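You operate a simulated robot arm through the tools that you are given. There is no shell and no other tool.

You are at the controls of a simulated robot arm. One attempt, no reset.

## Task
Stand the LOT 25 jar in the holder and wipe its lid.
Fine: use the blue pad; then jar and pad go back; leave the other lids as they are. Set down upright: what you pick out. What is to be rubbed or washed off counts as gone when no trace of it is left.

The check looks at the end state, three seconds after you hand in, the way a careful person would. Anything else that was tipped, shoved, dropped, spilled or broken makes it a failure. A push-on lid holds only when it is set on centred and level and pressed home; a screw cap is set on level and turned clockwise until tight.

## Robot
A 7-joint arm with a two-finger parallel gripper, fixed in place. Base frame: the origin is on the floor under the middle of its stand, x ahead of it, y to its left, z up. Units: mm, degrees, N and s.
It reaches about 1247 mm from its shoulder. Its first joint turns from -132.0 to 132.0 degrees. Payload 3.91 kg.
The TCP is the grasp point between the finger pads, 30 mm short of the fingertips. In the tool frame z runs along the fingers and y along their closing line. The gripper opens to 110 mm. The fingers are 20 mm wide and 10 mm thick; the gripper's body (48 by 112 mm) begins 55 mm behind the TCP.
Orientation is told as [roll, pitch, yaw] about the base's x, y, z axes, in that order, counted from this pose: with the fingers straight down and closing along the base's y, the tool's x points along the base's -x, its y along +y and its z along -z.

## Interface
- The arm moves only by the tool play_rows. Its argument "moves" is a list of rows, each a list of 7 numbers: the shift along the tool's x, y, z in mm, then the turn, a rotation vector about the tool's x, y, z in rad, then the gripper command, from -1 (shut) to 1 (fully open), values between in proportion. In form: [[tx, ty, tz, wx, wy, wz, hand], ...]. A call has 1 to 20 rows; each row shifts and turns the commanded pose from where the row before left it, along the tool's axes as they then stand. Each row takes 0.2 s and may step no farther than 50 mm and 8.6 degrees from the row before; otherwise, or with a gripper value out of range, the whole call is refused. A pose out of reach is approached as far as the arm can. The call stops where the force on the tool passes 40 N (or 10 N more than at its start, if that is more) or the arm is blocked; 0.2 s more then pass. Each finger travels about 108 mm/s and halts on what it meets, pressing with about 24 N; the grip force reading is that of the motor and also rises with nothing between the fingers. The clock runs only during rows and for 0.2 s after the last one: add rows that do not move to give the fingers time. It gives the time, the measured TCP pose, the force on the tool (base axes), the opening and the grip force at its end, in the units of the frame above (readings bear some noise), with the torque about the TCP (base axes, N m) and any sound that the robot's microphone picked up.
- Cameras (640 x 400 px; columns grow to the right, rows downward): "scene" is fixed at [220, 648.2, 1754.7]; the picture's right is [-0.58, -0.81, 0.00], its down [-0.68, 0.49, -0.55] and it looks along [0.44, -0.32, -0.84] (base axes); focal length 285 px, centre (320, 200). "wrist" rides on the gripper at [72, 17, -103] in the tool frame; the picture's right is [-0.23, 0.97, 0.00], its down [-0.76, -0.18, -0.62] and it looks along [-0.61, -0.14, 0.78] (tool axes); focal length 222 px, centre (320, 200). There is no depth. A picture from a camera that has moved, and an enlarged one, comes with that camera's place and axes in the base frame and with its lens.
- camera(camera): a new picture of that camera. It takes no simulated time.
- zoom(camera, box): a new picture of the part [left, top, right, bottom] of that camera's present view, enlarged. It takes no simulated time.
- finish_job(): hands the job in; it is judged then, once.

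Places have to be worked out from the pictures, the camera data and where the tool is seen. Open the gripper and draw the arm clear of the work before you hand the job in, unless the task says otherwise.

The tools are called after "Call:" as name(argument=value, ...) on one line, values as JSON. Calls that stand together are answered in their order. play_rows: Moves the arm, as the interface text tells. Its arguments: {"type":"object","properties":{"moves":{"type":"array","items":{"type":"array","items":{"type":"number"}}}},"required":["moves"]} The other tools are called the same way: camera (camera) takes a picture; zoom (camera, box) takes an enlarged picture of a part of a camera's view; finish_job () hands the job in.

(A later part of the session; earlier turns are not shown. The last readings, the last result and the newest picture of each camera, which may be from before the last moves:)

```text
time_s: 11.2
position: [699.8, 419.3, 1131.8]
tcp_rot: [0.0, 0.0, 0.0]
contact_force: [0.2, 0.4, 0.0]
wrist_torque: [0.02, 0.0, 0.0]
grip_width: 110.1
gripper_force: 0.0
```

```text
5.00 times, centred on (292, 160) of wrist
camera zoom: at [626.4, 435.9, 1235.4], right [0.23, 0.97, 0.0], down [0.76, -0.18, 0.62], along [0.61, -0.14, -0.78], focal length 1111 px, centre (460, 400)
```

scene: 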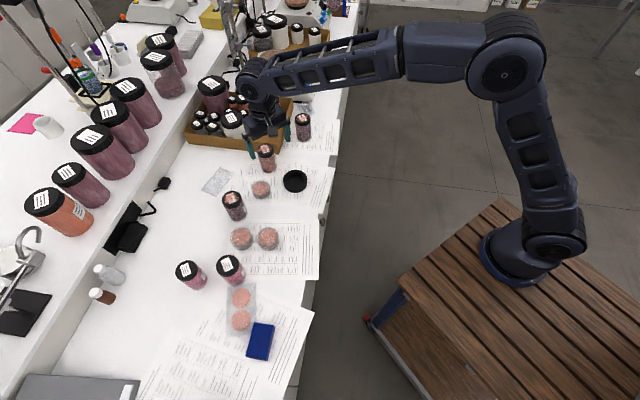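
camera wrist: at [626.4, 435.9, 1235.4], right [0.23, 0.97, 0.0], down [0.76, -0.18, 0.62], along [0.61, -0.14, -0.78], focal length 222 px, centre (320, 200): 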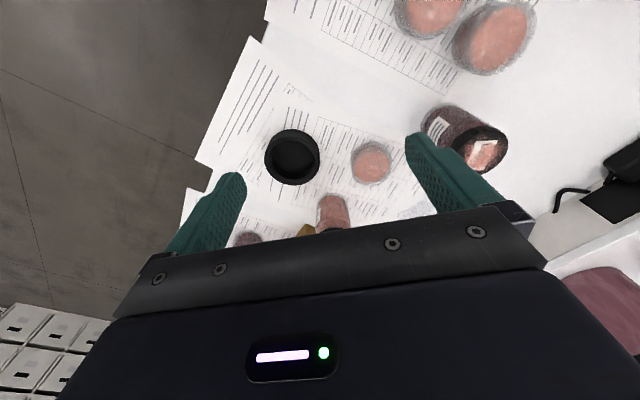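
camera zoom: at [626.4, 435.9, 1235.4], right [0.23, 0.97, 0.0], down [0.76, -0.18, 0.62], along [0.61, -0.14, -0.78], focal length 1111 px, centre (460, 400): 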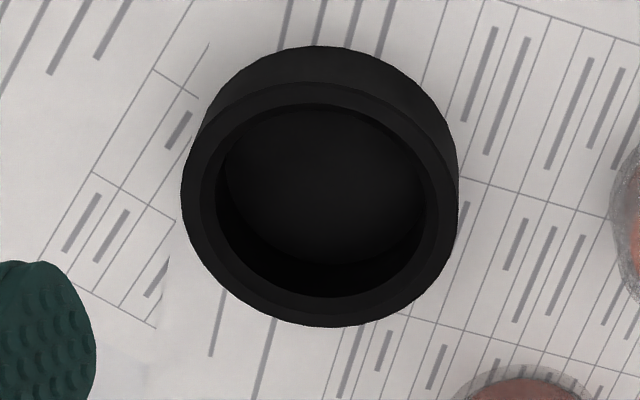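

Holder centre ≈ (783.3, 354.7), rim z≈927.5. Now I move above the LOT 25 jar at (904.7, 395.7) with a slightly narrowed gripper and check alignment before descending.

Call:
play_rows(moves=[[-40.9, -4.8, 10, 0, 0, 0, 0.7], [-40.9, -4.8, 10, 0, 0, 0, 0.7], [-40.9, -4.8, 10, 0, 0, 0, 0.7], [-40.9, -4.8, 10, 0, 0, 0, 0.7], [-40.9, -4.7, 10, 0, 0, 0, 0.7], [0, 0, 0, 0, 0, 0, 0.7], [0, 0, 0, 0, 0, 0, 0.7]])

Call:
camera(camera="wrist")

Call:
zoom(camera="scene", box=[230, 110, 326, 170])

```text
time_s: 12.8
position: [904.1, 395.2, 1082.5]
tcp_rot: [0.0, 0.1, 0.1]
contact_force: [0.5, 0.1, -0.1]
wrist_torque: [-0.02, 0.04, -0.01]
grip_width: 93.5
gripper_force: 0.1
```

```text
taken
camera wrist: at [831.0, 412.5, 1186.1], right [0.23, 0.97, 0.0], down [0.76, -0.18, 0.62], along [0.61, -0.14, -0.78], focal length 222 px, centre (320, 200)
```

wrist: 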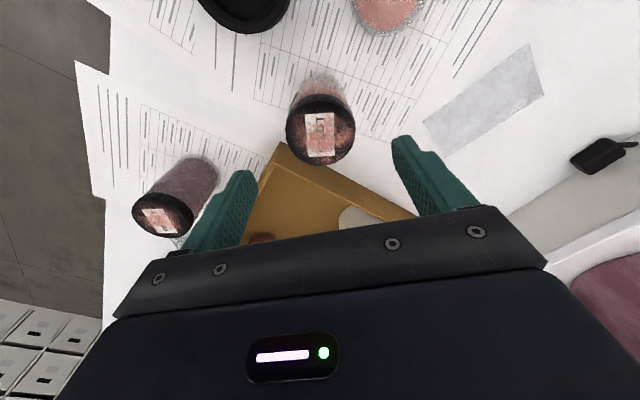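

```text
6.67 times, centred on (278, 140) of scene
camera zoom: at [220.0, 648.2, 1754.7], right [-0.58, -0.81, 0.0], down [-0.68, 0.49, -0.55], along [0.44, -0.32, -0.84], focal length 1902 px, centre (600, 600)
```

zoom: 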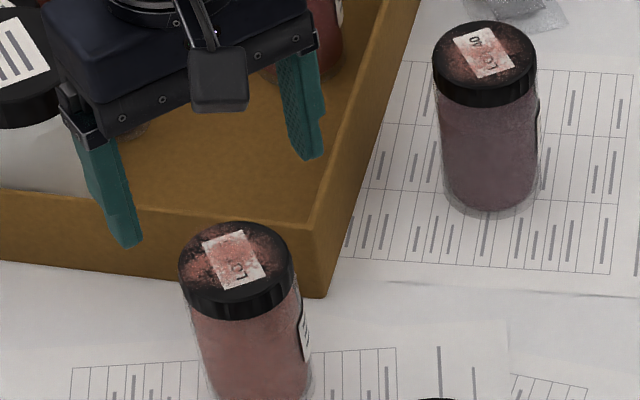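

The label triangulates to (902–905, 395.6), matching the TCP. I descend straight down so the TCP is at z≈967 around the jar, then pause to check.

Call:
play_rows(moves=[[0, 0, 35, 0, 0, 0, 0.7], [0, 0, 35, 0, 0, 0, 0.7], [0, 0, 25, 0, 0, 0, 0.7], [0, 0, 20, 0, 0, 0, 0.7], [0, 0, 0, 0, 0, 0, 0.7]])

Call:
camera(camera="wrist")

Call:
zoom(camera="scene", box=[230, 120, 326, 180])

```text
time_s: 14.0
position: [904.5, 394.3, 967.4]
tcp_rot: [0.0, -0.1, 0.0]
contact_force: [0.4, 0.3, 0.0]
wrist_torque: [-0.03, -0.02, -0.03]
grip_width: 93.4
gripper_force: 0.1
```

```text
taken
camera wrist: at [830.5, 411.7, 1070.9], right [0.23, 0.97, 0.0], down [0.76, -0.18, 0.62], along [0.61, -0.14, -0.78], focal length 222 px, centre (320, 200)
```

wrist: 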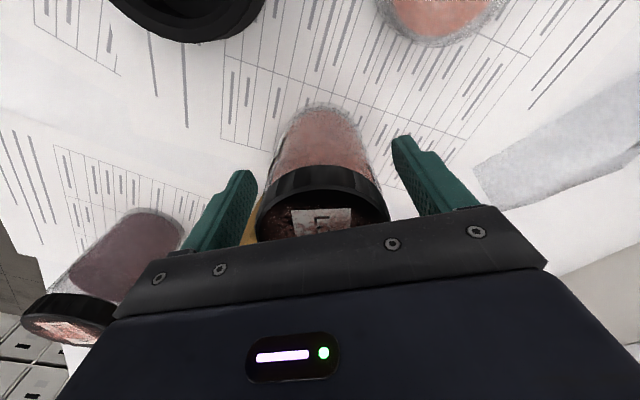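

```text
6.67 times, centred on (278, 150) of scene
camera zoom: at [220.0, 648.2, 1754.7], right [-0.58, -0.81, 0.0], down [-0.68, 0.49, -0.55], along [0.44, -0.32, -0.84], focal length 1902 px, centre (600, 533)
```

zoom: 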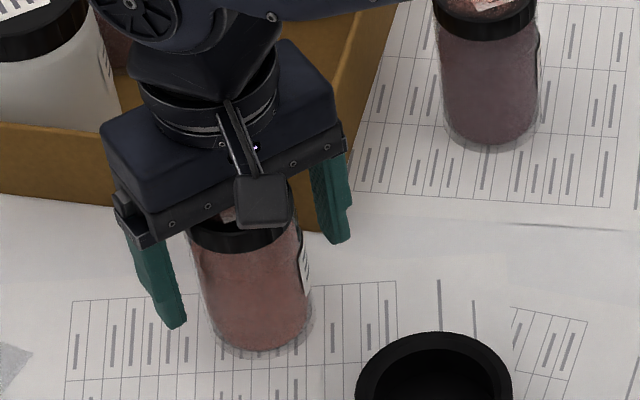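

Fingers straddle the jar evenly. I close the gripper in two steps.

Call:
play_rows(moves=[[0, 0, 0, 0, 0, 0, 0.2], [0, 0, 0, 0, 0, 0, 0.15], [0, 0, 0, 0, 0, 0, 0.0], [0, 0, 0, 0, 0, 0, -1], [0, 0, 0, 0, 0, 0, -1]])

Call:
camera(camera="wrist")

```text
time_s: 15.2
position: [903.9, 395.2, 967.5]
tcp_rot: [0.0, 0.0, 0.0]
contact_force: [0.2, 0.1, 0.2]
wrist_torque: [0.0, 0.02, 0.03]
grip_width: 60.1
gripper_force: 24.1
```

```text
taken
camera wrist: at [830.5, 411.8, 1071.0], right [0.23, 0.97, 0.0], down [0.76, -0.18, 0.62], along [0.61, -0.14, -0.78], focal length 222 px, centre (320, 200)
```

wrist: 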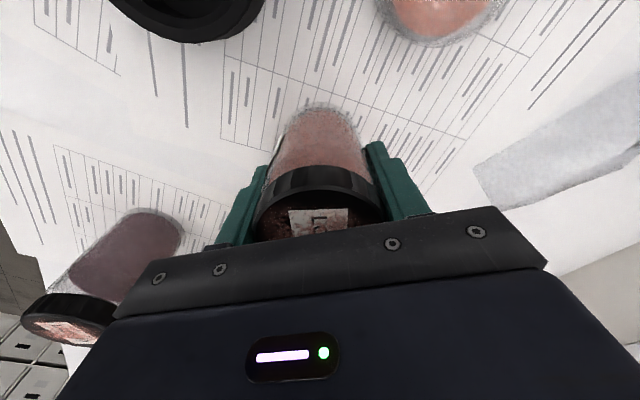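

Jar held (60.1 mm, 24 N). I lift it straight up 80 mm and check it comes along level.

Call:
play_rows(moves=[[0, 0, -10, 0, 0, 0, -1], [0, 0, -20, 0, 0, 0, -1], [0, 0, -25, 0, 0, 0, -1], [0, 0, -25, 0, 0, 0, -1], [0, 0, 0, 0, 0, 0, -1]])

Call:
zoom(camera="scene", box=[230, 110, 326, 170])

Call:
camera(camera="wrist")

```text
time_s: 16.4
position: [903.8, 396.4, 1046.5]
tcp_rot: [0.0, -0.1, 0.0]
contact_force: [0.1, 0.8, -2.0]
wrist_torque: [0.0, 0.02, 0.02]
grip_width: 60.3
gripper_force: 23.8
```

```text
6.67 times, centred on (278, 140) of scene
camera zoom: at [220.0, 648.2, 1754.7], right [-0.58, -0.81, 0.0], down [-0.68, 0.49, -0.55], along [0.44, -0.32, -0.84], focal length 1902 px, centre (600, 600)
```

zoom: 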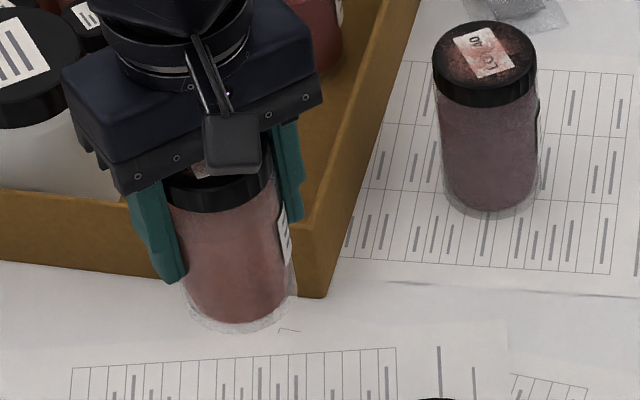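

```text
taken
camera wrist: at [830.8, 412.8, 1150.3], right [0.23, 0.97, 0.0], down [0.76, -0.18, 0.62], along [0.61, -0.14, -0.78], focal length 222 px, centre (320, 200)
```

wrist: 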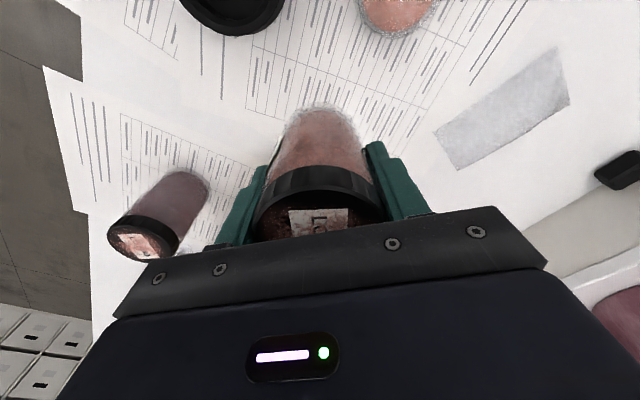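

The jar is lifted (≈2 N weight) and vertical. I carry it over to above the holder at (783.3, 354.7).

Call:
play_rows(moves=[[24.3, -8.2, 0, 0, 0, 0, -1], [24.3, -8.2, 0, 0, 0, 0, -1], [24.3, -8.2, 0, 0, 0, 0, -1], [24.3, -8.2, 0, 0, 0, 0, -1], [24.2, -8.2, 0, 0, 0, 0, -1], [0, 0, 0, 0, 0, 0, -1]])

Call:
zoom(camera="scene", box=[240, 135, 320, 185])

Call:
zoom(camera="scene", box=[250, 145, 346, 205])

Call:
camera(camera="wrist")

```text
time_s: 17.8
position: [782.0, 355.4, 1046.1]
tcp_rot: [0.0, 0.0, 0.1]
contact_force: [0.8, -0.6, -1.3]
wrist_torque: [-0.02, 0.01, 0.02]
grip_width: 60.0
gripper_force: 24.1
```

```text
8.00 times, centred on (280, 160) of scene
camera zoom: at [220.0, 648.2, 1754.7], right [-0.58, -0.81, 0.0], down [-0.68, 0.49, -0.55], along [0.44, -0.32, -0.84], focal length 2282 px, centre (640, 520)
```

zoom: 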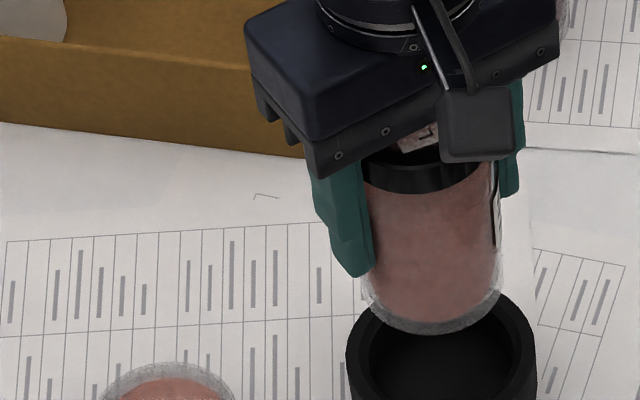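

```text
6.67 times, centred on (298, 175) of scene
camera zoom: at [220.0, 648.2, 1754.7], right [-0.58, -0.81, 0.0], down [-0.68, 0.49, -0.55], along [0.44, -0.32, -0.84], focal length 1902 px, centre (467, 367)
```

zoom: 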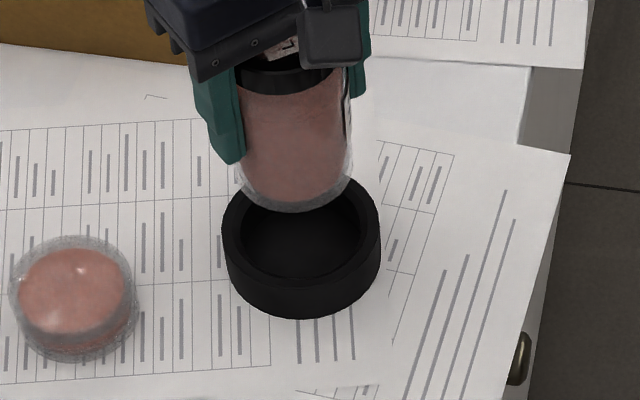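

```text
taken
camera wrist: at [708.5, 371.6, 1150.0], right [0.23, 0.97, 0.0], down [0.76, -0.18, 0.62], along [0.61, -0.14, -0.78], focal length 222 px, centre (320, 200)
```

wrist: 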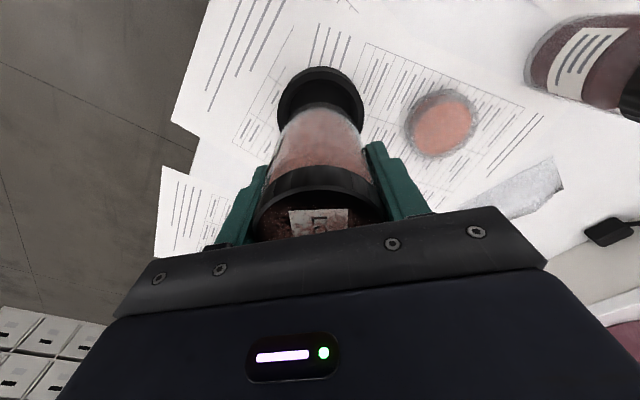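

The jar is above the holder; I zoom in the wrist view to check the jar bottom against the holder's rim before lowering.

Call:
zoom(camera="wrist", box=[256, 50, 384, 130])

Call:
zoom(camera="scene", box=[275, 160, 323, 190])

```text
5.00 times, centred on (320, 90) of wrist
camera zoom: at [708.5, 371.6, 1150.0], right [0.23, 0.97, 0.0], down [0.76, -0.18, 0.62], along [0.61, -0.14, -0.78], focal length 1111 px, centre (320, 750)
```

zoom: 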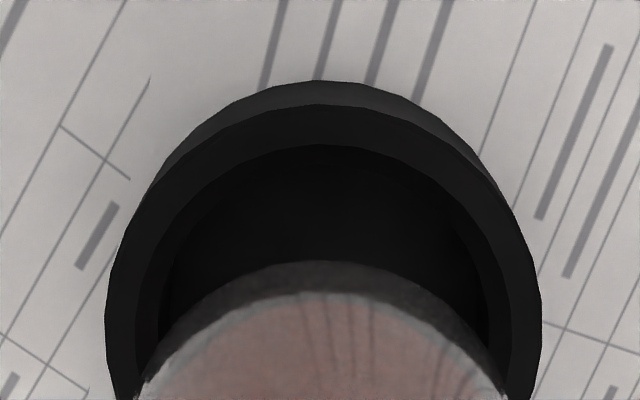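

```text
13.33 times, centred on (299, 175) of scene
camera zoom: at [220.0, 648.2, 1754.7], right [-0.58, -0.81, 0.0], down [-0.68, 0.49, -0.55], along [0.44, -0.32, -0.84], focal length 3803 px, centre (600, 533)
```

zoom: 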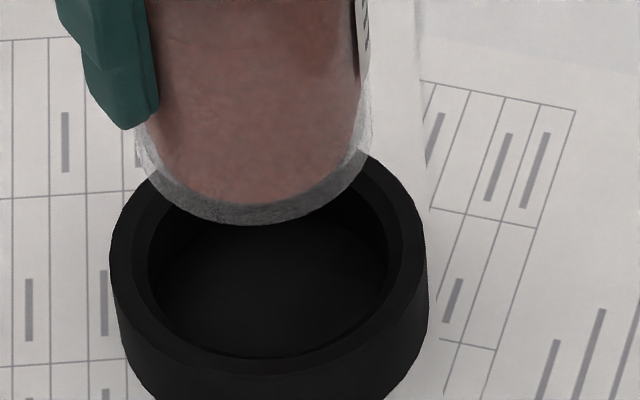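

Alignment looks close. I lower 43 mm so the jar bottom is just above the rim, then check again.

Call:
play_rows(moves=[[0, 0, 15, 0, 0, 0, -1], [0, 0, 15, 0, 0, 0, -1], [0, 0, 13, 0, 0, 0, -1], [0, 0, 0, 0, 0, 0, -1]])

Call:
zoom(camera="wrist", box=[240, 50, 400, 150])

Call:
zoom(camera="scene", box=[275, 165, 323, 195])

```text
time_s: 18.8
position: [782.8, 354.2, 1003.5]
tcp_rot: [0.0, 0.1, 0.0]
contact_force: [-0.6, -0.4, -1.1]
wrist_torque: [0.02, -0.01, 0.01]
grip_width: 60.0
gripper_force: 23.3
```

```text
4.00 times, centred on (320, 100) of wrist
camera zoom: at [709.6, 371.3, 1107.6], right [0.23, 0.97, 0.0], down [0.76, -0.18, 0.62], along [0.61, -0.14, -0.78], focal length 888 px, centre (320, 600)
```

zoom: 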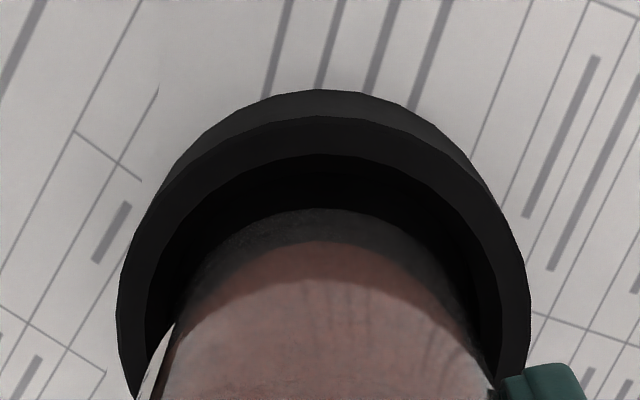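

```text
13.33 times, centred on (299, 180) of scene
camera zoom: at [220.0, 648.2, 1754.7], right [-0.58, -0.81, 0.0], down [-0.68, 0.49, -0.55], along [0.44, -0.32, -0.84], focal length 3803 px, centre (600, 467)
```

zoom: 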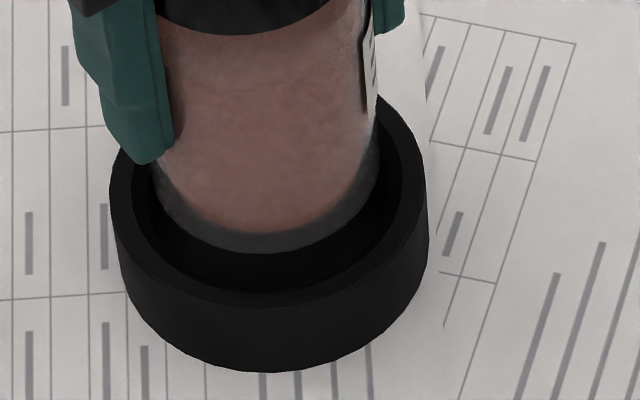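

Projected and seen edges agree to within about 1 mm. I lower the jar into the holder in small steps, watching the force.

Call:
play_rows(moves=[[0, 0, 7, 0, 0, 0, -1], [0, 0, 7, 0, 0, 0, -1], [0, 0, 6, 0, 0, 0, -1], [0, 0, 5, 0, 0, 0, -1], [0, 0, 2, 0, 0, 0, -1], [0, 0, 0, 0, 0, 0, -1]])

Call:
zoom(camera="scene", box=[275, 165, 323, 195])

```text
time_s: 20.2
position: [783.0, 354.6, 976.5]
tcp_rot: [0.0, 0.0, 0.0]
contact_force: [-0.4, 0.7, -1.5]
wrist_torque: [-0.01, -0.02, -0.01]
grip_width: 60.1
gripper_force: 23.8
```

```text
13.33 times, centred on (299, 180) of scene
camera zoom: at [220.0, 648.2, 1754.7], right [-0.58, -0.81, 0.0], down [-0.68, 0.49, -0.55], along [0.44, -0.32, -0.84], focal length 3803 px, centre (600, 467)
```

zoom: 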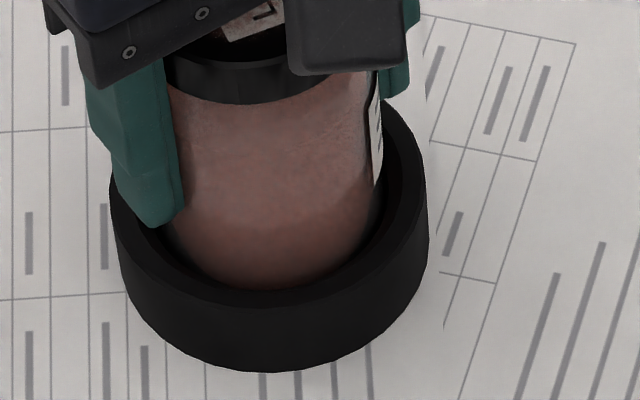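

The jar is inside the rim with no contact force. I continue down in 1 mm steps.

Call:
play_rows(moves=[[0, 0, 1, 0, 0, 0, -1], [0, 0, 1, 0, 0, 0, -1], [0, 0, 1, 0, 0, 0, -1], [0, 0, 1, 0, 0, 0, -1], [0, 0, 0, 0, 0, 0, -1]])

```text
time_s: 21.4
position: [782.3, 355.5, 972.1]
tcp_rot: [0.0, 0.0, 0.1]
contact_force: [-0.2, -0.9, -0.1]
wrist_torque: [-0.06, 0.04, 0.01]
grip_width: 60.2
gripper_force: 23.9
```

The weight reading dropped toward zero, possibly touching the floor. One more millimetre.

Call:
play_rows(moves=[[0, 0, 1, 0, 0, 0, -1], [0, 0, 0, 0, 0, 0, -1]])

```text
time_s: 22.0
position: [783.3, 354.6, 973.7]
tcp_rot: [0.1, -0.1, 0.1]
contact_force: [-2.3, -0.4, 14.4]
wrist_torque: [-0.19, 0.32, 0.04]
grip_width: 60.1
gripper_force: 23.3
```

Firm contact at TCP z≈972.7 (floor of the holder). I back off 1 mm and open the gripper gently.

Call:
play_rows(moves=[[0, 0, -1, 0, 0, 0, -1], [0, 0, 0, 0, 0, 0, 0.15], [0, 0, 0, 0, 0, 0, 0.4], [0, 0, 0, 0, 0, 0, 0.7], [0, 0, 0, 0, 0, 0, 0.7]])

Call:
zoom(camera="scene", box=[265, 145, 329, 185])

Call:
camera(camera="wrist")

```text
time_s: 23.2
position: [784.5, 354.1, 971.7]
tcp_rot: [0.0, 0.0, 0.1]
contact_force: [0.4, 0.2, 0.3]
wrist_torque: [0.01, 0.02, -0.02]
grip_width: 93.4
gripper_force: 0.1
```

```text
10.00 times, centred on (297, 165) of scene
camera zoom: at [220.0, 648.2, 1754.7], right [-0.58, -0.81, 0.0], down [-0.68, 0.49, -0.55], along [0.44, -0.32, -0.84], focal length 2852 px, centre (550, 550)
```

zoom: 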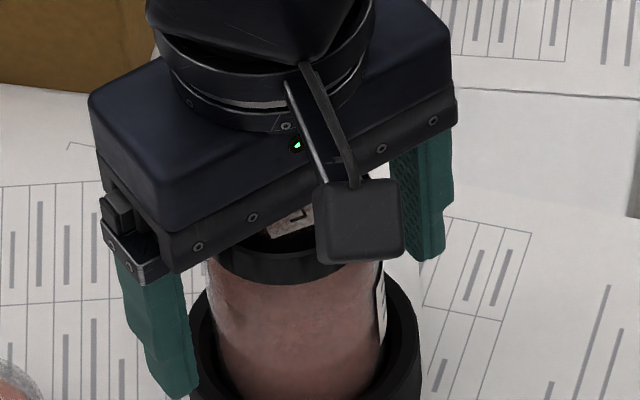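

```text
taken
camera wrist: at [709.8, 371.1, 1076.3], right [0.23, 0.97, 0.0], down [0.76, -0.18, 0.62], along [0.61, -0.14, -0.78], focal length 222 px, centre (320, 200)
```

wrist: 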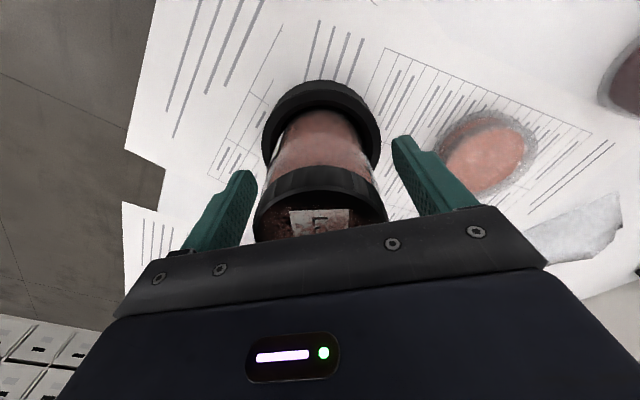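

The jar stands in the holder. I raise clear and then travel above the bench toward the blue pad near (393,721).

Call:
play_rows(moves=[[0, 0, -30, 0, 0, 0, 0.7], [0, 0, -40, 0, 0, 0, 0.7], [0, 0, -40, 0, 0, 0, 0.7], [0, 0, -20, 0, 0, 0, 0.7], [0, 0, 0, 0, 0, 0, 0.7]])

Call:
camera(camera="wrist")

Call:
zoom(camera="scene", box=[240, 310, 290, 372])

```text
time_s: 24.4
position: [783.4, 354.2, 1102.2]
tcp_rot: [0.1, 0.0, 0.0]
contact_force: [-0.2, -0.3, 0.4]
wrist_torque: [0.02, 0.01, 0.01]
grip_width: 93.5
gripper_force: 0.1
```

```text
taken
camera wrist: at [709.8, 370.2, 1206.8], right [0.23, 0.97, 0.0], down [0.76, -0.18, 0.62], along [0.61, -0.14, -0.78], focal length 222 px, centre (320, 200)
```

wrist: 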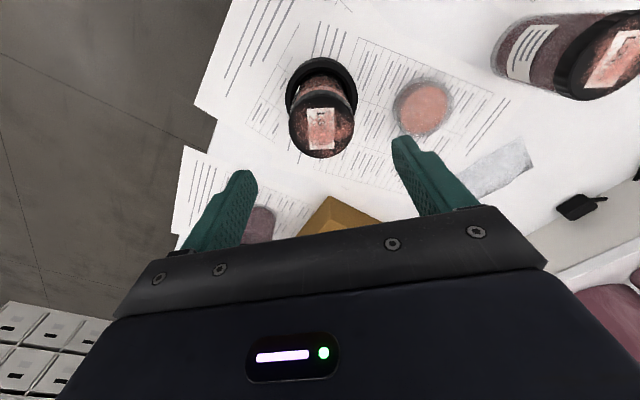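

```text
6.45 times, centred on (265, 341) of scene
camera zoom: at [220.0, 648.2, 1754.7], right [-0.58, -0.81, 0.0], down [-0.68, 0.49, -0.55], along [0.44, -0.32, -0.84], focal length 1840 px, centre (675, -710)
```

zoom: 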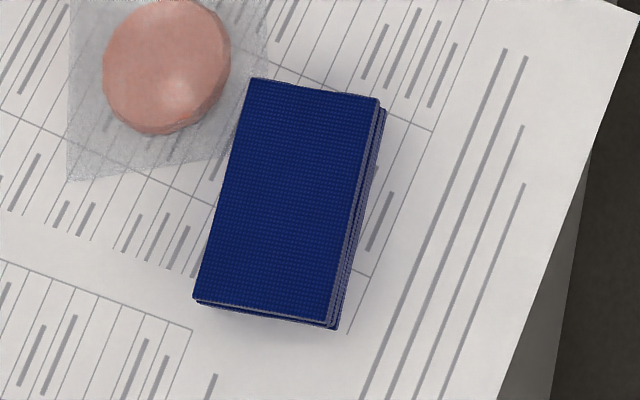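

The pad is a folded cloth about 56×85 mm centred near (394,719), long axis at ~136° azimuth. I travel there at safe height, then yaw the gripper +46° so the fingers close along the pad's long axis.

Call:
play_rows(moves=[[32.4, 30.4, 0, 0, 0, 0, 1], [32.4, 30.4, 0, 0, 0, 0, 1], [32.4, 30.4, 0, 0, 0, 0, 1], [32.4, 30.4, 0, 0, 0, 0, 1], [32.4, 30.4, 0, 0, 0, 0, 1], [32.4, 30.4, 0, 0, 0, 0, 1], [32.4, 30.4, 0, 0, 0, 0, 1], [32.4, 30.4, 0, 0, 0, 0, 1], [32.4, 30.4, 0, 0, 0, 0, 1], [32.4, 30.4, 0, 0, 0, 0, 1], [32.4, 30.4, 0, 0, 0, 0, 1], [32.4, 30.4, 0, 0, 0, 0, 1], [0, 0, 0, 0, 0, 0, 1]])

Call:
camera(camera="wrist")

Call:
camera(camera="scene")

```text
time_s: 27.2
position: [394.0, 719.3, 1102.9]
tcp_rot: [0.0, 0.0, 0.0]
contact_force: [0.1, -0.5, 0.3]
wrist_torque: [-0.01, 0.01, 0.0]
grip_width: 110.1
gripper_force: 0.0
```

```text
taken
camera wrist: at [321.0, 736.5, 1206.7], right [0.23, 0.97, 0.0], down [0.76, -0.18, 0.62], along [0.61, -0.14, -0.78], focal length 222 px, centre (320, 200)
```

wrist: 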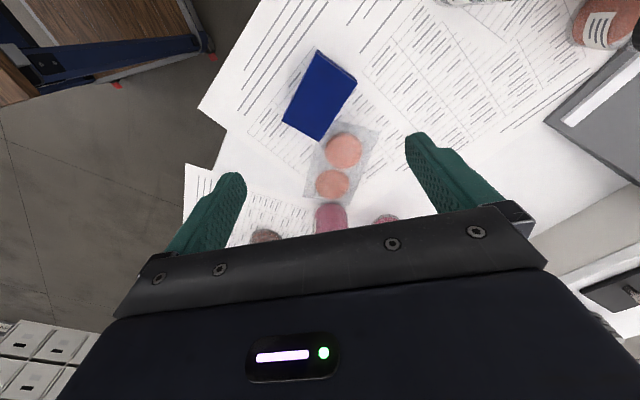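

```text
taken
```

scene: 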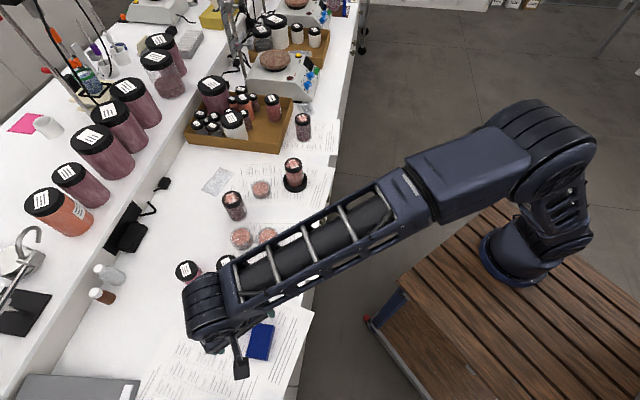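

The pad is visible; I zoom to get its corners and thickness from this viewpoint.

Call:
zoom(camera="wrist", box=[256, 50, 384, 130])

Call:
zoom(camera="wrist", box=[240, 40, 400, 140])

```text
5.00 times, centred on (320, 90) of wrist
camera zoom: at [321.0, 736.5, 1206.7], right [0.23, 0.97, 0.0], down [0.76, -0.18, 0.62], along [0.61, -0.14, -0.78], focal length 1111 px, centre (320, 750)
```

zoom: 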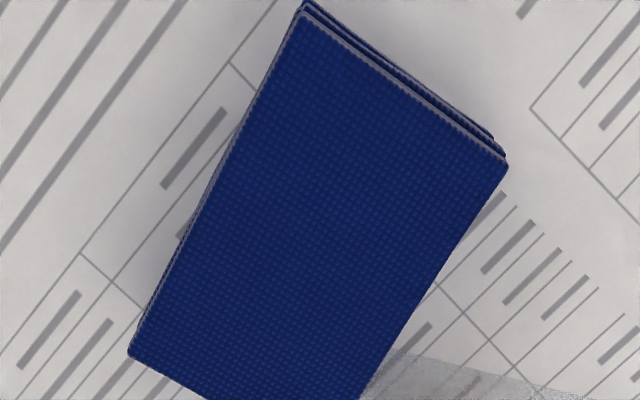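

```text
4.00 times, centred on (320, 90) of wrist
camera zoom: at [321.0, 736.5, 1206.7], right [0.23, 0.97, 0.0], down [0.76, -0.18, 0.62], along [0.61, -0.14, -0.78], focal length 888 px, centre (320, 640)
```

zoom: 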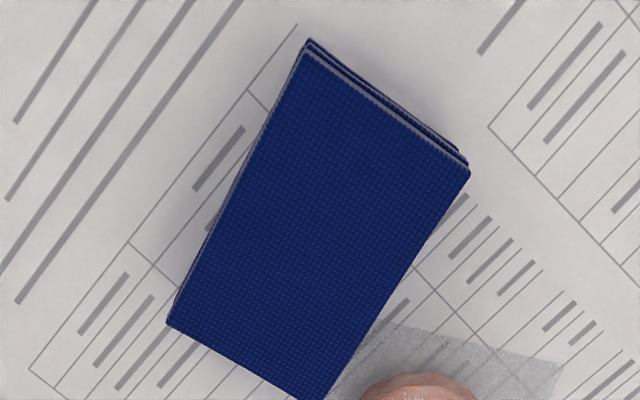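

The pad is about 20 mm thick, top z≈921, centre ≈ (394.5, 717.5). I rotate the gripper +46° and lower partway to check the fit.

Call:
play_rows(moves=[[0, 0, 0, 0, 0, -0.1338, 1], [0, 0, 0, 0, 0, -0.1338, 1], [0, 0, 0, 0, 0, -0.1338, 1], [0, 0, 0, 0, 0, -0.1338, 1], [0, 0, 0, 0, 0, -0.1338, 1], [0, 0, 0, 0, 0, -0.1338, 1], [0, 0, 30, 0, 0, 0, 1], [0, 0, 30, 0, 0, 0, 1], [0, 0, 0, 0, 0, 0, 1]])

Call:
camera(camera="wrist")

Call:
zoom(camera="scene", box=[210, 290, 322, 360])

```text
time_s: 29.2
position: [393.2, 720.7, 1042.6]
tcp_rot: [0.2, 0.0, 46.1]
contact_force: [0.4, 0.2, 0.3]
wrist_torque: [0.01, -0.01, -0.01]
grip_width: 110.1
gripper_force: 0.2
```

```text
taken
camera wrist: at [330.2, 679.2, 1146.2], right [-0.54, 0.84, 0.0], down [0.66, 0.43, 0.62], along [0.52, 0.34, -0.78], focal length 222 px, centre (320, 200)
```

wrist: 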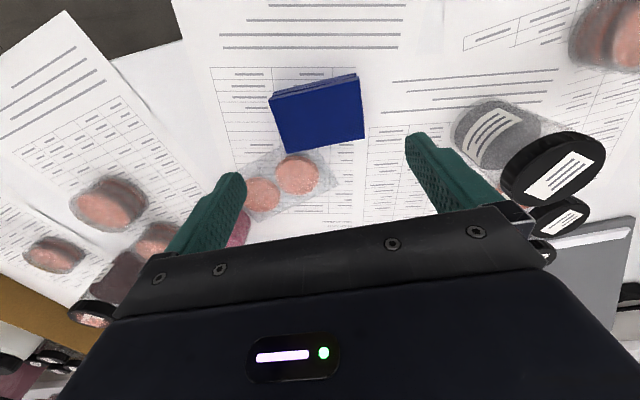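

```text
5.71 times, centred on (266, 325) of scene
camera zoom: at [220.0, 648.2, 1754.7], right [-0.58, -0.81, 0.0], down [-0.68, 0.49, -0.55], along [0.44, -0.32, -0.84], focal length 1630 px, centre (629, -514)
```

zoom: 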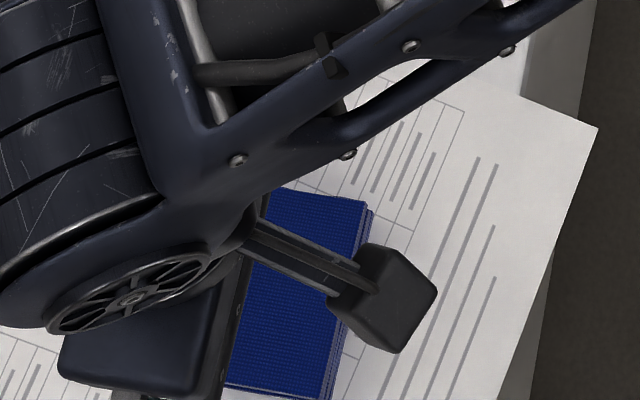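

I zoom in on the pad from this new angle to refine centre, axis and thickness.

Call:
zoom(camera="wrist", box=[256, 60, 384, 140])

Call:
zoom(camera="wrist", box=[240, 60, 400, 160])

```text
5.00 times, centred on (320, 100) of wrist
camera zoom: at [330.2, 679.2, 1146.2], right [-0.54, 0.84, 0.0], down [0.66, 0.43, 0.62], along [0.52, 0.34, -0.78], focal length 1111 px, centre (320, 700)
```

zoom: 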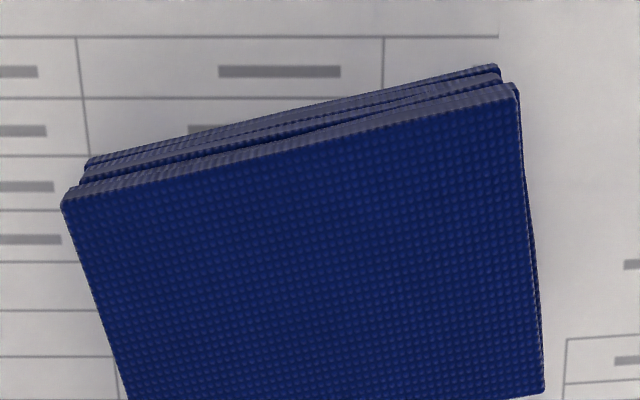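

```text
4.00 times, centred on (320, 110) of wrist
camera zoom: at [330.2, 679.2, 1146.2], right [-0.54, 0.84, 0.0], down [0.66, 0.43, 0.62], along [0.52, 0.34, -0.78], focal length 888 px, centre (320, 560)
```

zoom: 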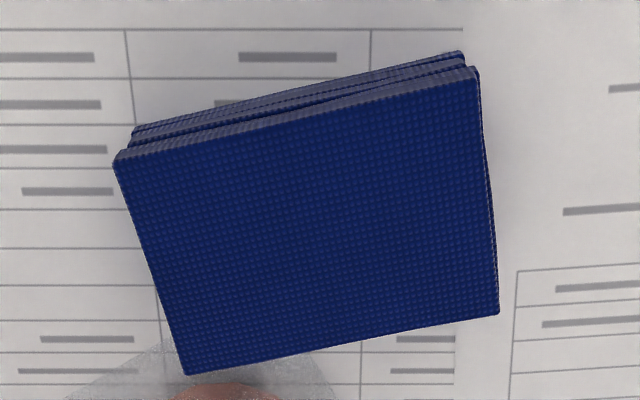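

Pad centre ≈ (393.8, 718.6), long axis ≈ 135.5°, top ≈ 922. I descend so the fingertips stop about 7 mm above the bench on both ends of the pad.

Call:
play_rows(moves=[[1, -0.3, 35, 0, 0, 0, 1], [0, 0, 35, 0, 0, 0, 1], [0, 0, 22, 0, 0, 0, 1], [0, 0, 12, 0, 0, 0, 1], [0, 0, 0, 0, 0, 0, 1]])

Call:
camera(camera="wrist")

Call:
zoom(camera="scene", box=[210, 300, 322, 370])

```text
time_s: 30.4
position: [393.7, 717.7, 937.7]
tcp_rot: [0.0, 0.0, 46.2]
contact_force: [0.1, 0.4, 1.1]
wrist_torque: [0.0, -0.01, 0.04]
grip_width: 110.0
gripper_force: 0.1
```

```text
taken
camera wrist: at [330.0, 677.6, 1042.0], right [-0.54, 0.84, 0.0], down [0.66, 0.43, 0.62], along [0.52, 0.34, -0.78], focal length 222 px, centre (320, 200)
```

wrist: 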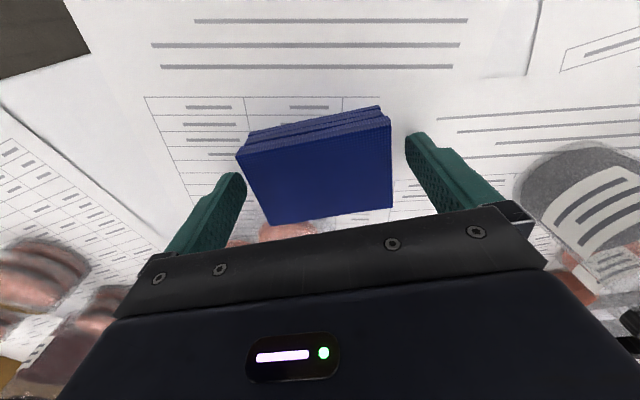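

```text
5.71 times, centred on (266, 335) of scene
camera zoom: at [220.0, 648.2, 1754.7], right [-0.58, -0.81, 0.0], down [-0.68, 0.49, -0.55], along [0.44, -0.32, -0.84], focal length 1630 px, centre (629, -571)
```

zoom: 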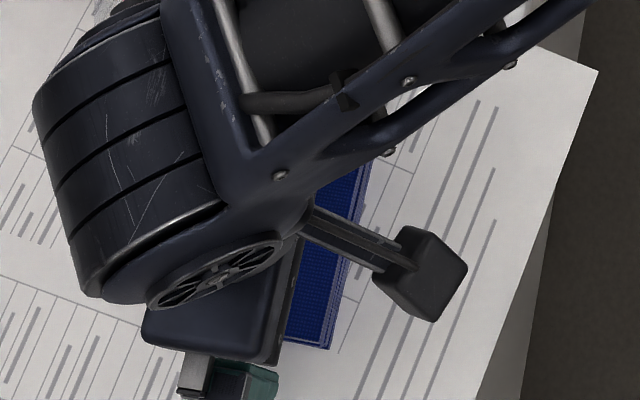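

The pad lies between the fingers. I close in steps.

Call:
play_rows(moves=[[0, 0, 0, 0, 0, 0, 0.75], [0, 0, 0, 0, 0, 0, 0.6], [0, 0, 0, 0, 0, 0, 0.5], [0, 0, 0, 0, 0, 0, 0.5]])

Call:
camera(camera="wrist")

```text
time_s: 31.4
position: [393.1, 718.6, 937.6]
tcp_rot: [-0.1, 0.0, 46.2]
contact_force: [0.3, -0.2, 0.0]
wrist_torque: [0.04, -0.01, -0.01]
grip_width: 84.0
gripper_force: 24.1
```

```text
taken
camera wrist: at [330.1, 677.6, 1042.3], right [-0.54, 0.84, 0.0], down [0.66, 0.43, 0.62], along [0.52, 0.34, -0.78], focal length 222 px, centre (320, 200)
```

wrist: 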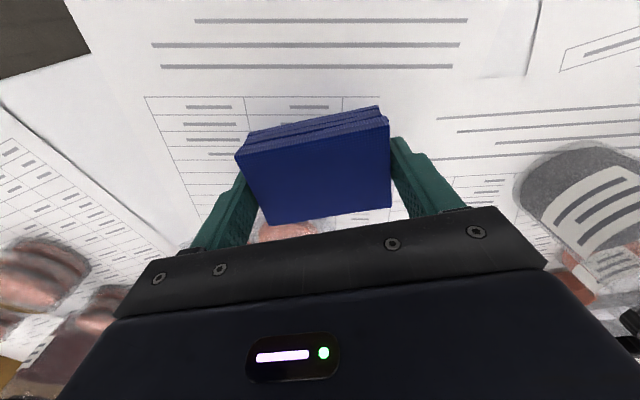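

The pad is gripped at 84 mm. I lift it slowly and check that it comes up level.

Call:
play_rows(moves=[[0, 0, -5, 0, 0, 0, -1], [0, 0, -15, 0, 0, 0, -1], [0, 0, -30, 0, 0, 0, -1], [0, 0, -40, 0, 0, 0, -1], [0, 0, -40, 0, 0, 0, -1], [0, 0, -40, 0, 0, 0, -1], [0, 0, 0, 0, 0, 0, -1]])

Call:
camera(camera="wrist")

Call:
camera(camera="scene")

```text
time_s: 33.0
position: [393.0, 718.8, 1109.7]
tcp_rot: [0.0, 0.0, 46.0]
contact_force: [0.0, 0.2, -0.3]
wrist_torque: [-0.03, -0.01, 0.01]
grip_width: 84.0
gripper_force: 23.7
```

```text
taken
camera wrist: at [330.1, 677.6, 1213.2], right [-0.54, 0.84, 0.0], down [0.66, 0.43, 0.62], along [0.52, 0.34, -0.78], focal length 222 px, centre (320, 200)
```

wrist: 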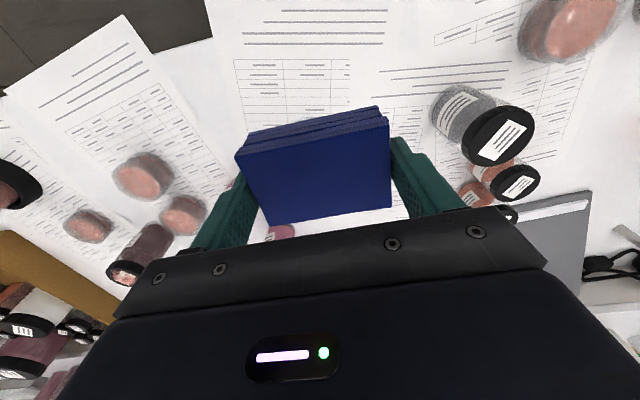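

```text
taken
```

scene: 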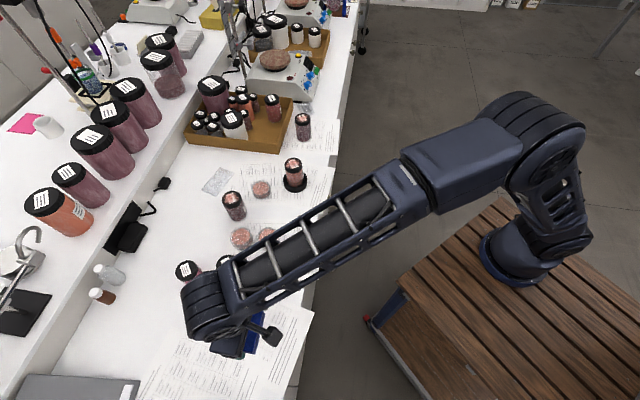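

The pad is held firmly. I carry it at z≈1110 along to above the jar in the holder (783.3, 354.7).

Call:
play_rows(moves=[[-0.67, -44.4, 0, 0, 0, 0, -1], [-0.67, -44.4, 0, 0, 0, 0, -1], [-0.67, -44.4, 0, 0, 0, 0, -1], [-0.67, -44.4, 0, 0, 0, 0, -1], [-0.67, -44.4, 0, 0, 0, 0, -1], [-0.67, -44.4, 0, 0, 0, 0, -1], [-0.67, -44.4, 0, 0, 0, 0, -1], [-0.67, -44.4, 0, 0, 0, 0, -1], [-0.67, -44.4, 0, 0, 0, 0, -1], [-0.67, -44.4, 0, 0, 0, 0, -1], [-0.67, -44.4, 0, 0, 0, 0, -1], [-0.67, -44.4, 0, 0, 0, 0, -1], [0, 0, 0, 0, 0, 0, -1]])

Call:
camera(camera="wrist")

Call:
zoom(camera="scene", box=[230, 130, 342, 200])

```text
time_s: 35.8
position: [783.5, 353.7, 1107.8]
tcp_rot: [0.0, 0.1, 46.1]
contact_force: [0.0, -0.1, -1.0]
wrist_torque: [-0.02, -0.01, 0.02]
grip_width: 83.9
gripper_force: 24.0
```

```text
taken
camera wrist: at [720.3, 313.3, 1212.2], right [-0.54, 0.84, 0.0], down [0.66, 0.43, 0.62], along [0.52, 0.34, -0.78], focal length 222 px, centre (320, 200)
```

wrist: 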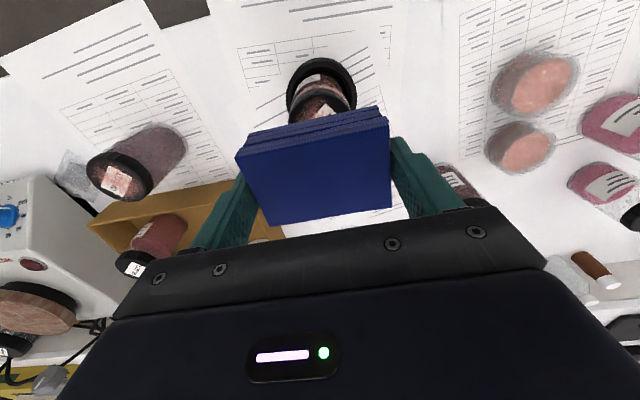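

```text
5.71 times, centred on (286, 165) of scene
camera zoom: at [220.0, 648.2, 1754.7], right [-0.58, -0.81, 0.0], down [-0.68, 0.49, -0.55], along [0.44, -0.32, -0.84], focal length 1630 px, centre (514, 400)
```

zoom: 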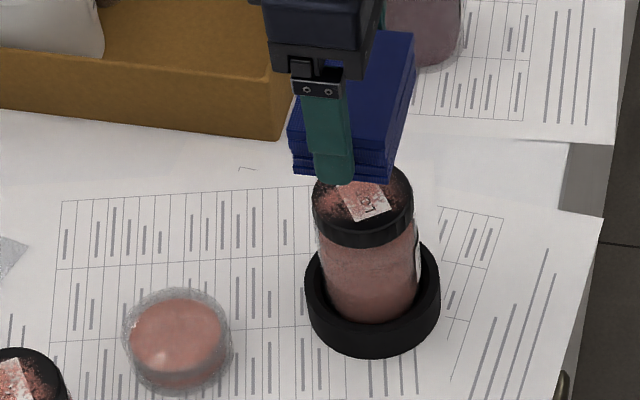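

Pad above lid. I lower 50 mm, leaving ~10 mm, then inspect before contact.

Call:
play_rows(moves=[[0, 0, 20, 0, 0, 0, -1], [0, 0, 20, 0, 0, 0, -1], [0, 0, 10, 0, 0, 0, -1], [0, 0, 0, 0, 0, 0, -1]])

Call:
zoom(camera="scene", box=[260, 140, 340, 190])

Call:
camera(camera="wrist")

```text
time_s: 36.8
position: [783.5, 354.9, 1059.4]
tcp_rot: [0.1, 0.0, 46.1]
contact_force: [-0.4, 0.0, -1.2]
wrist_torque: [0.01, 0.0, 0.02]
grip_width: 84.2
gripper_force: 23.9
```

```text
8.00 times, centred on (300, 165) of scene
camera zoom: at [220.0, 648.2, 1754.7], right [-0.58, -0.81, 0.0], down [-0.68, 0.49, -0.55], along [0.44, -0.32, -0.84], focal length 2282 px, centre (480, 480)
```

zoom: 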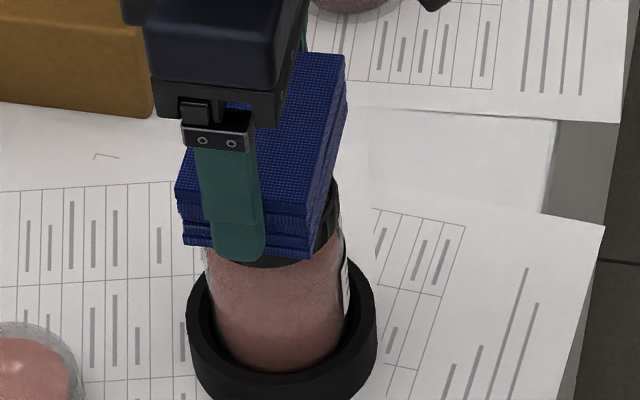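

```text
taken
camera wrist: at [720.1, 313.9, 1162.6], right [-0.54, 0.84, 0.0], down [0.66, 0.43, 0.62], along [0.52, 0.34, -0.78], focal length 222 px, centre (320, 200)
```

wrist: 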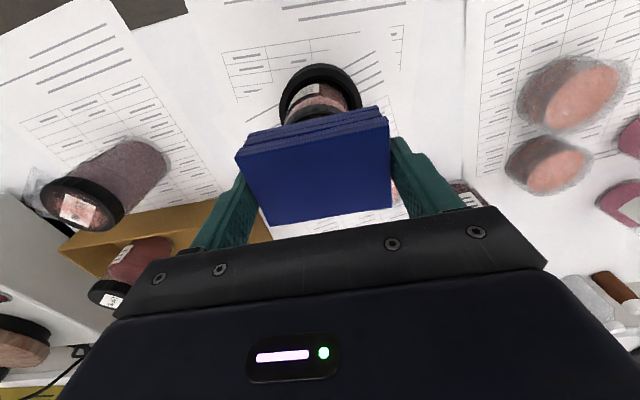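

About 10 mm gap remains; fingertips sit ~6 mm above the pad's bottom. I lower to near contact.

Call:
play_rows(moves=[[0, 0, 4, 0, 0, 0, -1], [0, 0, 3, 0, 0, 0, -1], [0, 0, 1, 0, 0, 0, -1], [0, 0, 0, 0, 0, 0, -1]])

```text
time_s: 37.8
position: [783.0, 355.2, 1050.6]
tcp_rot: [-0.1, 0.0, 46.2]
contact_force: [-0.6, -0.2, 0.5]
wrist_torque: [-0.01, -0.01, 0.0]
grip_width: 84.3
gripper_force: 24.4
```

No contact yet; continuing in 1 mm steps.

Call:
play_rows(moves=[[0, 0, 1, 0, 0, 0, -1], [0, 0, 1, 0, 0, 0, -1], [0, 0, 0, 0, 0, 0, -1]])

```text
time_s: 38.6
position: [782.9, 355.2, 1048.3]
tcp_rot: [0.0, 0.0, 46.1]
contact_force: [-0.8, 0.8, 4.0]
wrist_torque: [0.01, -0.03, 0.03]
grip_width: 84.0
gripper_force: 23.8
```

Contact at TCP z≈1048.3 with 4 N. I press half a millimetre more and do small wiping strokes about the lid centre.

Call:
play_rows(moves=[[0, 0, 0.5, 0, 0, 0, -1], [5, 0, 0, 0, 0, 0, -1], [5, 0, 0, 0, 0, 0, -1], [-5, 0, 0, 0, 0, 0, -1], [-5, 0, 0, 0, 0, 0, -1], [-5, 0, 0, 0, 0, 0, -1], [-5, 0, 0, 0, 0, 0, -1], [5, 0, 0, 0, 0, 0, -1], [5, 0, 0, 0, 0, 0, -1], [0, 0, 0, 0, 0, 0, -1]])

Call:
zoom(camera="scene", box=[260, 140, 340, 190])

Call:
camera(camera="wrist")

```text
time_s: 40.8
position: [782.0, 354.5, 1048.7]
tcp_rot: [0.0, 0.0, 46.1]
contact_force: [2.2, 2.1, 11.9]
wrist_torque: [0.15, -0.12, 0.0]
grip_width: 84.3
gripper_force: 23.4
```

```text
8.00 times, centred on (300, 165) of scene
camera zoom: at [220.0, 648.2, 1754.7], right [-0.58, -0.81, 0.0], down [-0.68, 0.49, -0.55], along [0.44, -0.32, -0.84], focal length 2282 px, centre (480, 480)
```

zoom: 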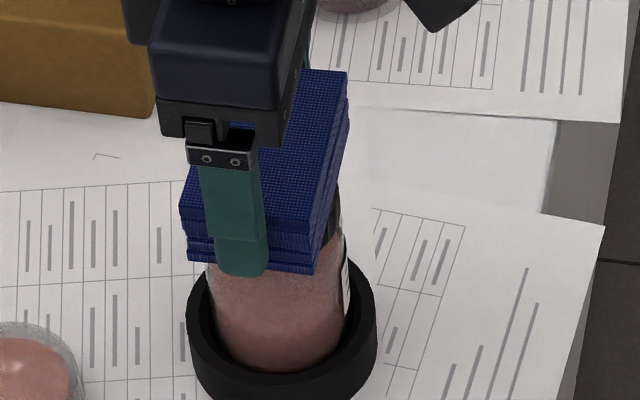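

```text
taken
camera wrist: at [719.5, 313.6, 1152.3], right [-0.54, 0.84, 0.0], down [0.66, 0.42, 0.62], along [0.52, 0.34, -0.78], focal length 222 px, centre (320, 200)
```

wrist: 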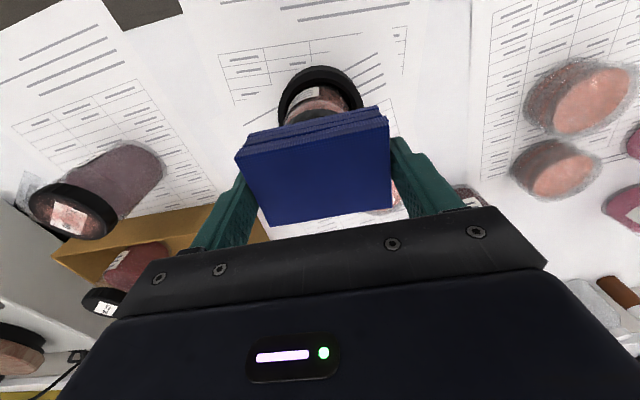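

Pressing 12 N with ~3 N drag; the jar stays steady. I add strokes in the other direction and at the edges, then lift to inspect.

Call:
play_rows(moves=[[0, 6, 0, 0, 0, 0, -1], [0, 6, 0, 0, 0, 0, -1], [0, -6, 0, 0, 0, 0, -1], [0, -6, 0, 0, 0, 0, -1], [0, -6, 0, 0, 0, 0, -1], [0, -6, 0, 0, 0, 0, -1], [7, 6, 0, 0, 0, 0, -1], [7, 6, 0, 0, 0, 0, -1], [-7, 6, 0, 0, 0, 0, -1], [-7, 6, 0, 0, 0, 0, -1], [-7, -6, 0, 0, 0, 0, -1], [-7, -6, 0, 0, 0, 0, -1], [7, -6, 0, 0, 0, 0, -1], [7, -6, 0, 0, 0, 0, -1], [0, 6, 0, 0, 0, 0, -1], [0, 6, 0, 0, 0, 0, -1], [0, 0, 0, 0, 0, 0, -1]])

Call:
play_rows(moves=[[0, 0, -5, 0, 0, 0, -1], [0, 0, -25, 0, 0, 0, -1], [0, 0, -30, 0, 0, 0, -1], [0, 0, 0, 0, 0, 0, -1]])

Call:
zoom(camera="scene", box=[265, 140, 329, 180])

Call:
camera(camera="wrist")

```text
time_s: 44.4
position: [782.8, 353.4, 1048.2]
tcp_rot: [0.0, 0.0, 45.9]
contact_force: [2.3, -4.1, 13.3]
wrist_torque: [-0.18, -0.29, -0.05]
grip_width: 84.2
gripper_force: 24.1
```

```text
time_s: 45.4
position: [783.2, 355.9, 1108.3]
tcp_rot: [0.0, 0.0, 46.1]
contact_force: [-0.2, -0.1, -0.8]
wrist_torque: [0.0, 0.0, 0.02]
grip_width: 84.2
gripper_force: 24.0
```

```text
10.00 times, centred on (297, 160) of scene
camera zoom: at [220.0, 648.2, 1754.7], right [-0.58, -0.81, 0.0], down [-0.68, 0.49, -0.55], along [0.44, -0.32, -0.84], focal length 2852 px, centre (550, 600)
```

zoom: 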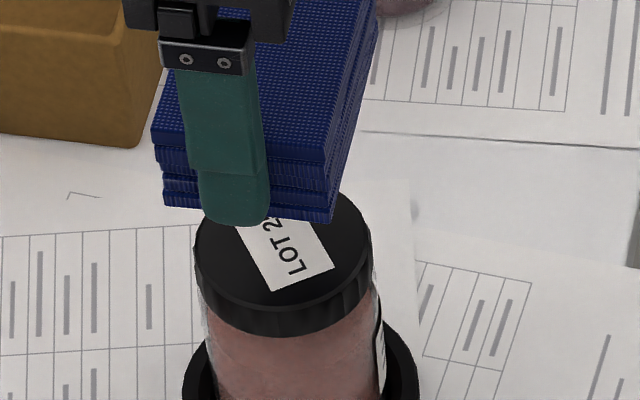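

```text
taken
camera wrist: at [719.7, 313.9, 1212.2], right [-0.54, 0.84, 0.0], down [0.66, 0.43, 0.62], along [0.52, 0.34, -0.78], focal length 222 px, centre (320, 200)
```

wrist: 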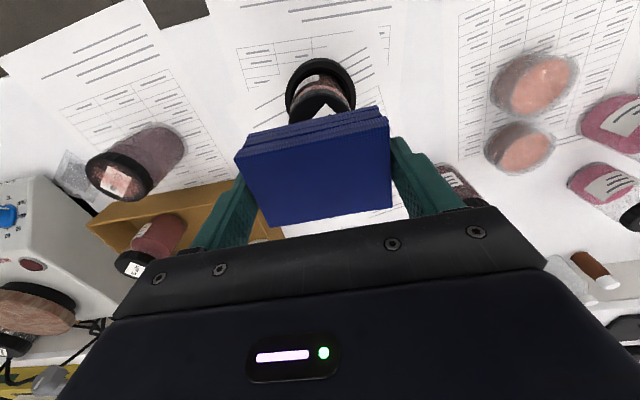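

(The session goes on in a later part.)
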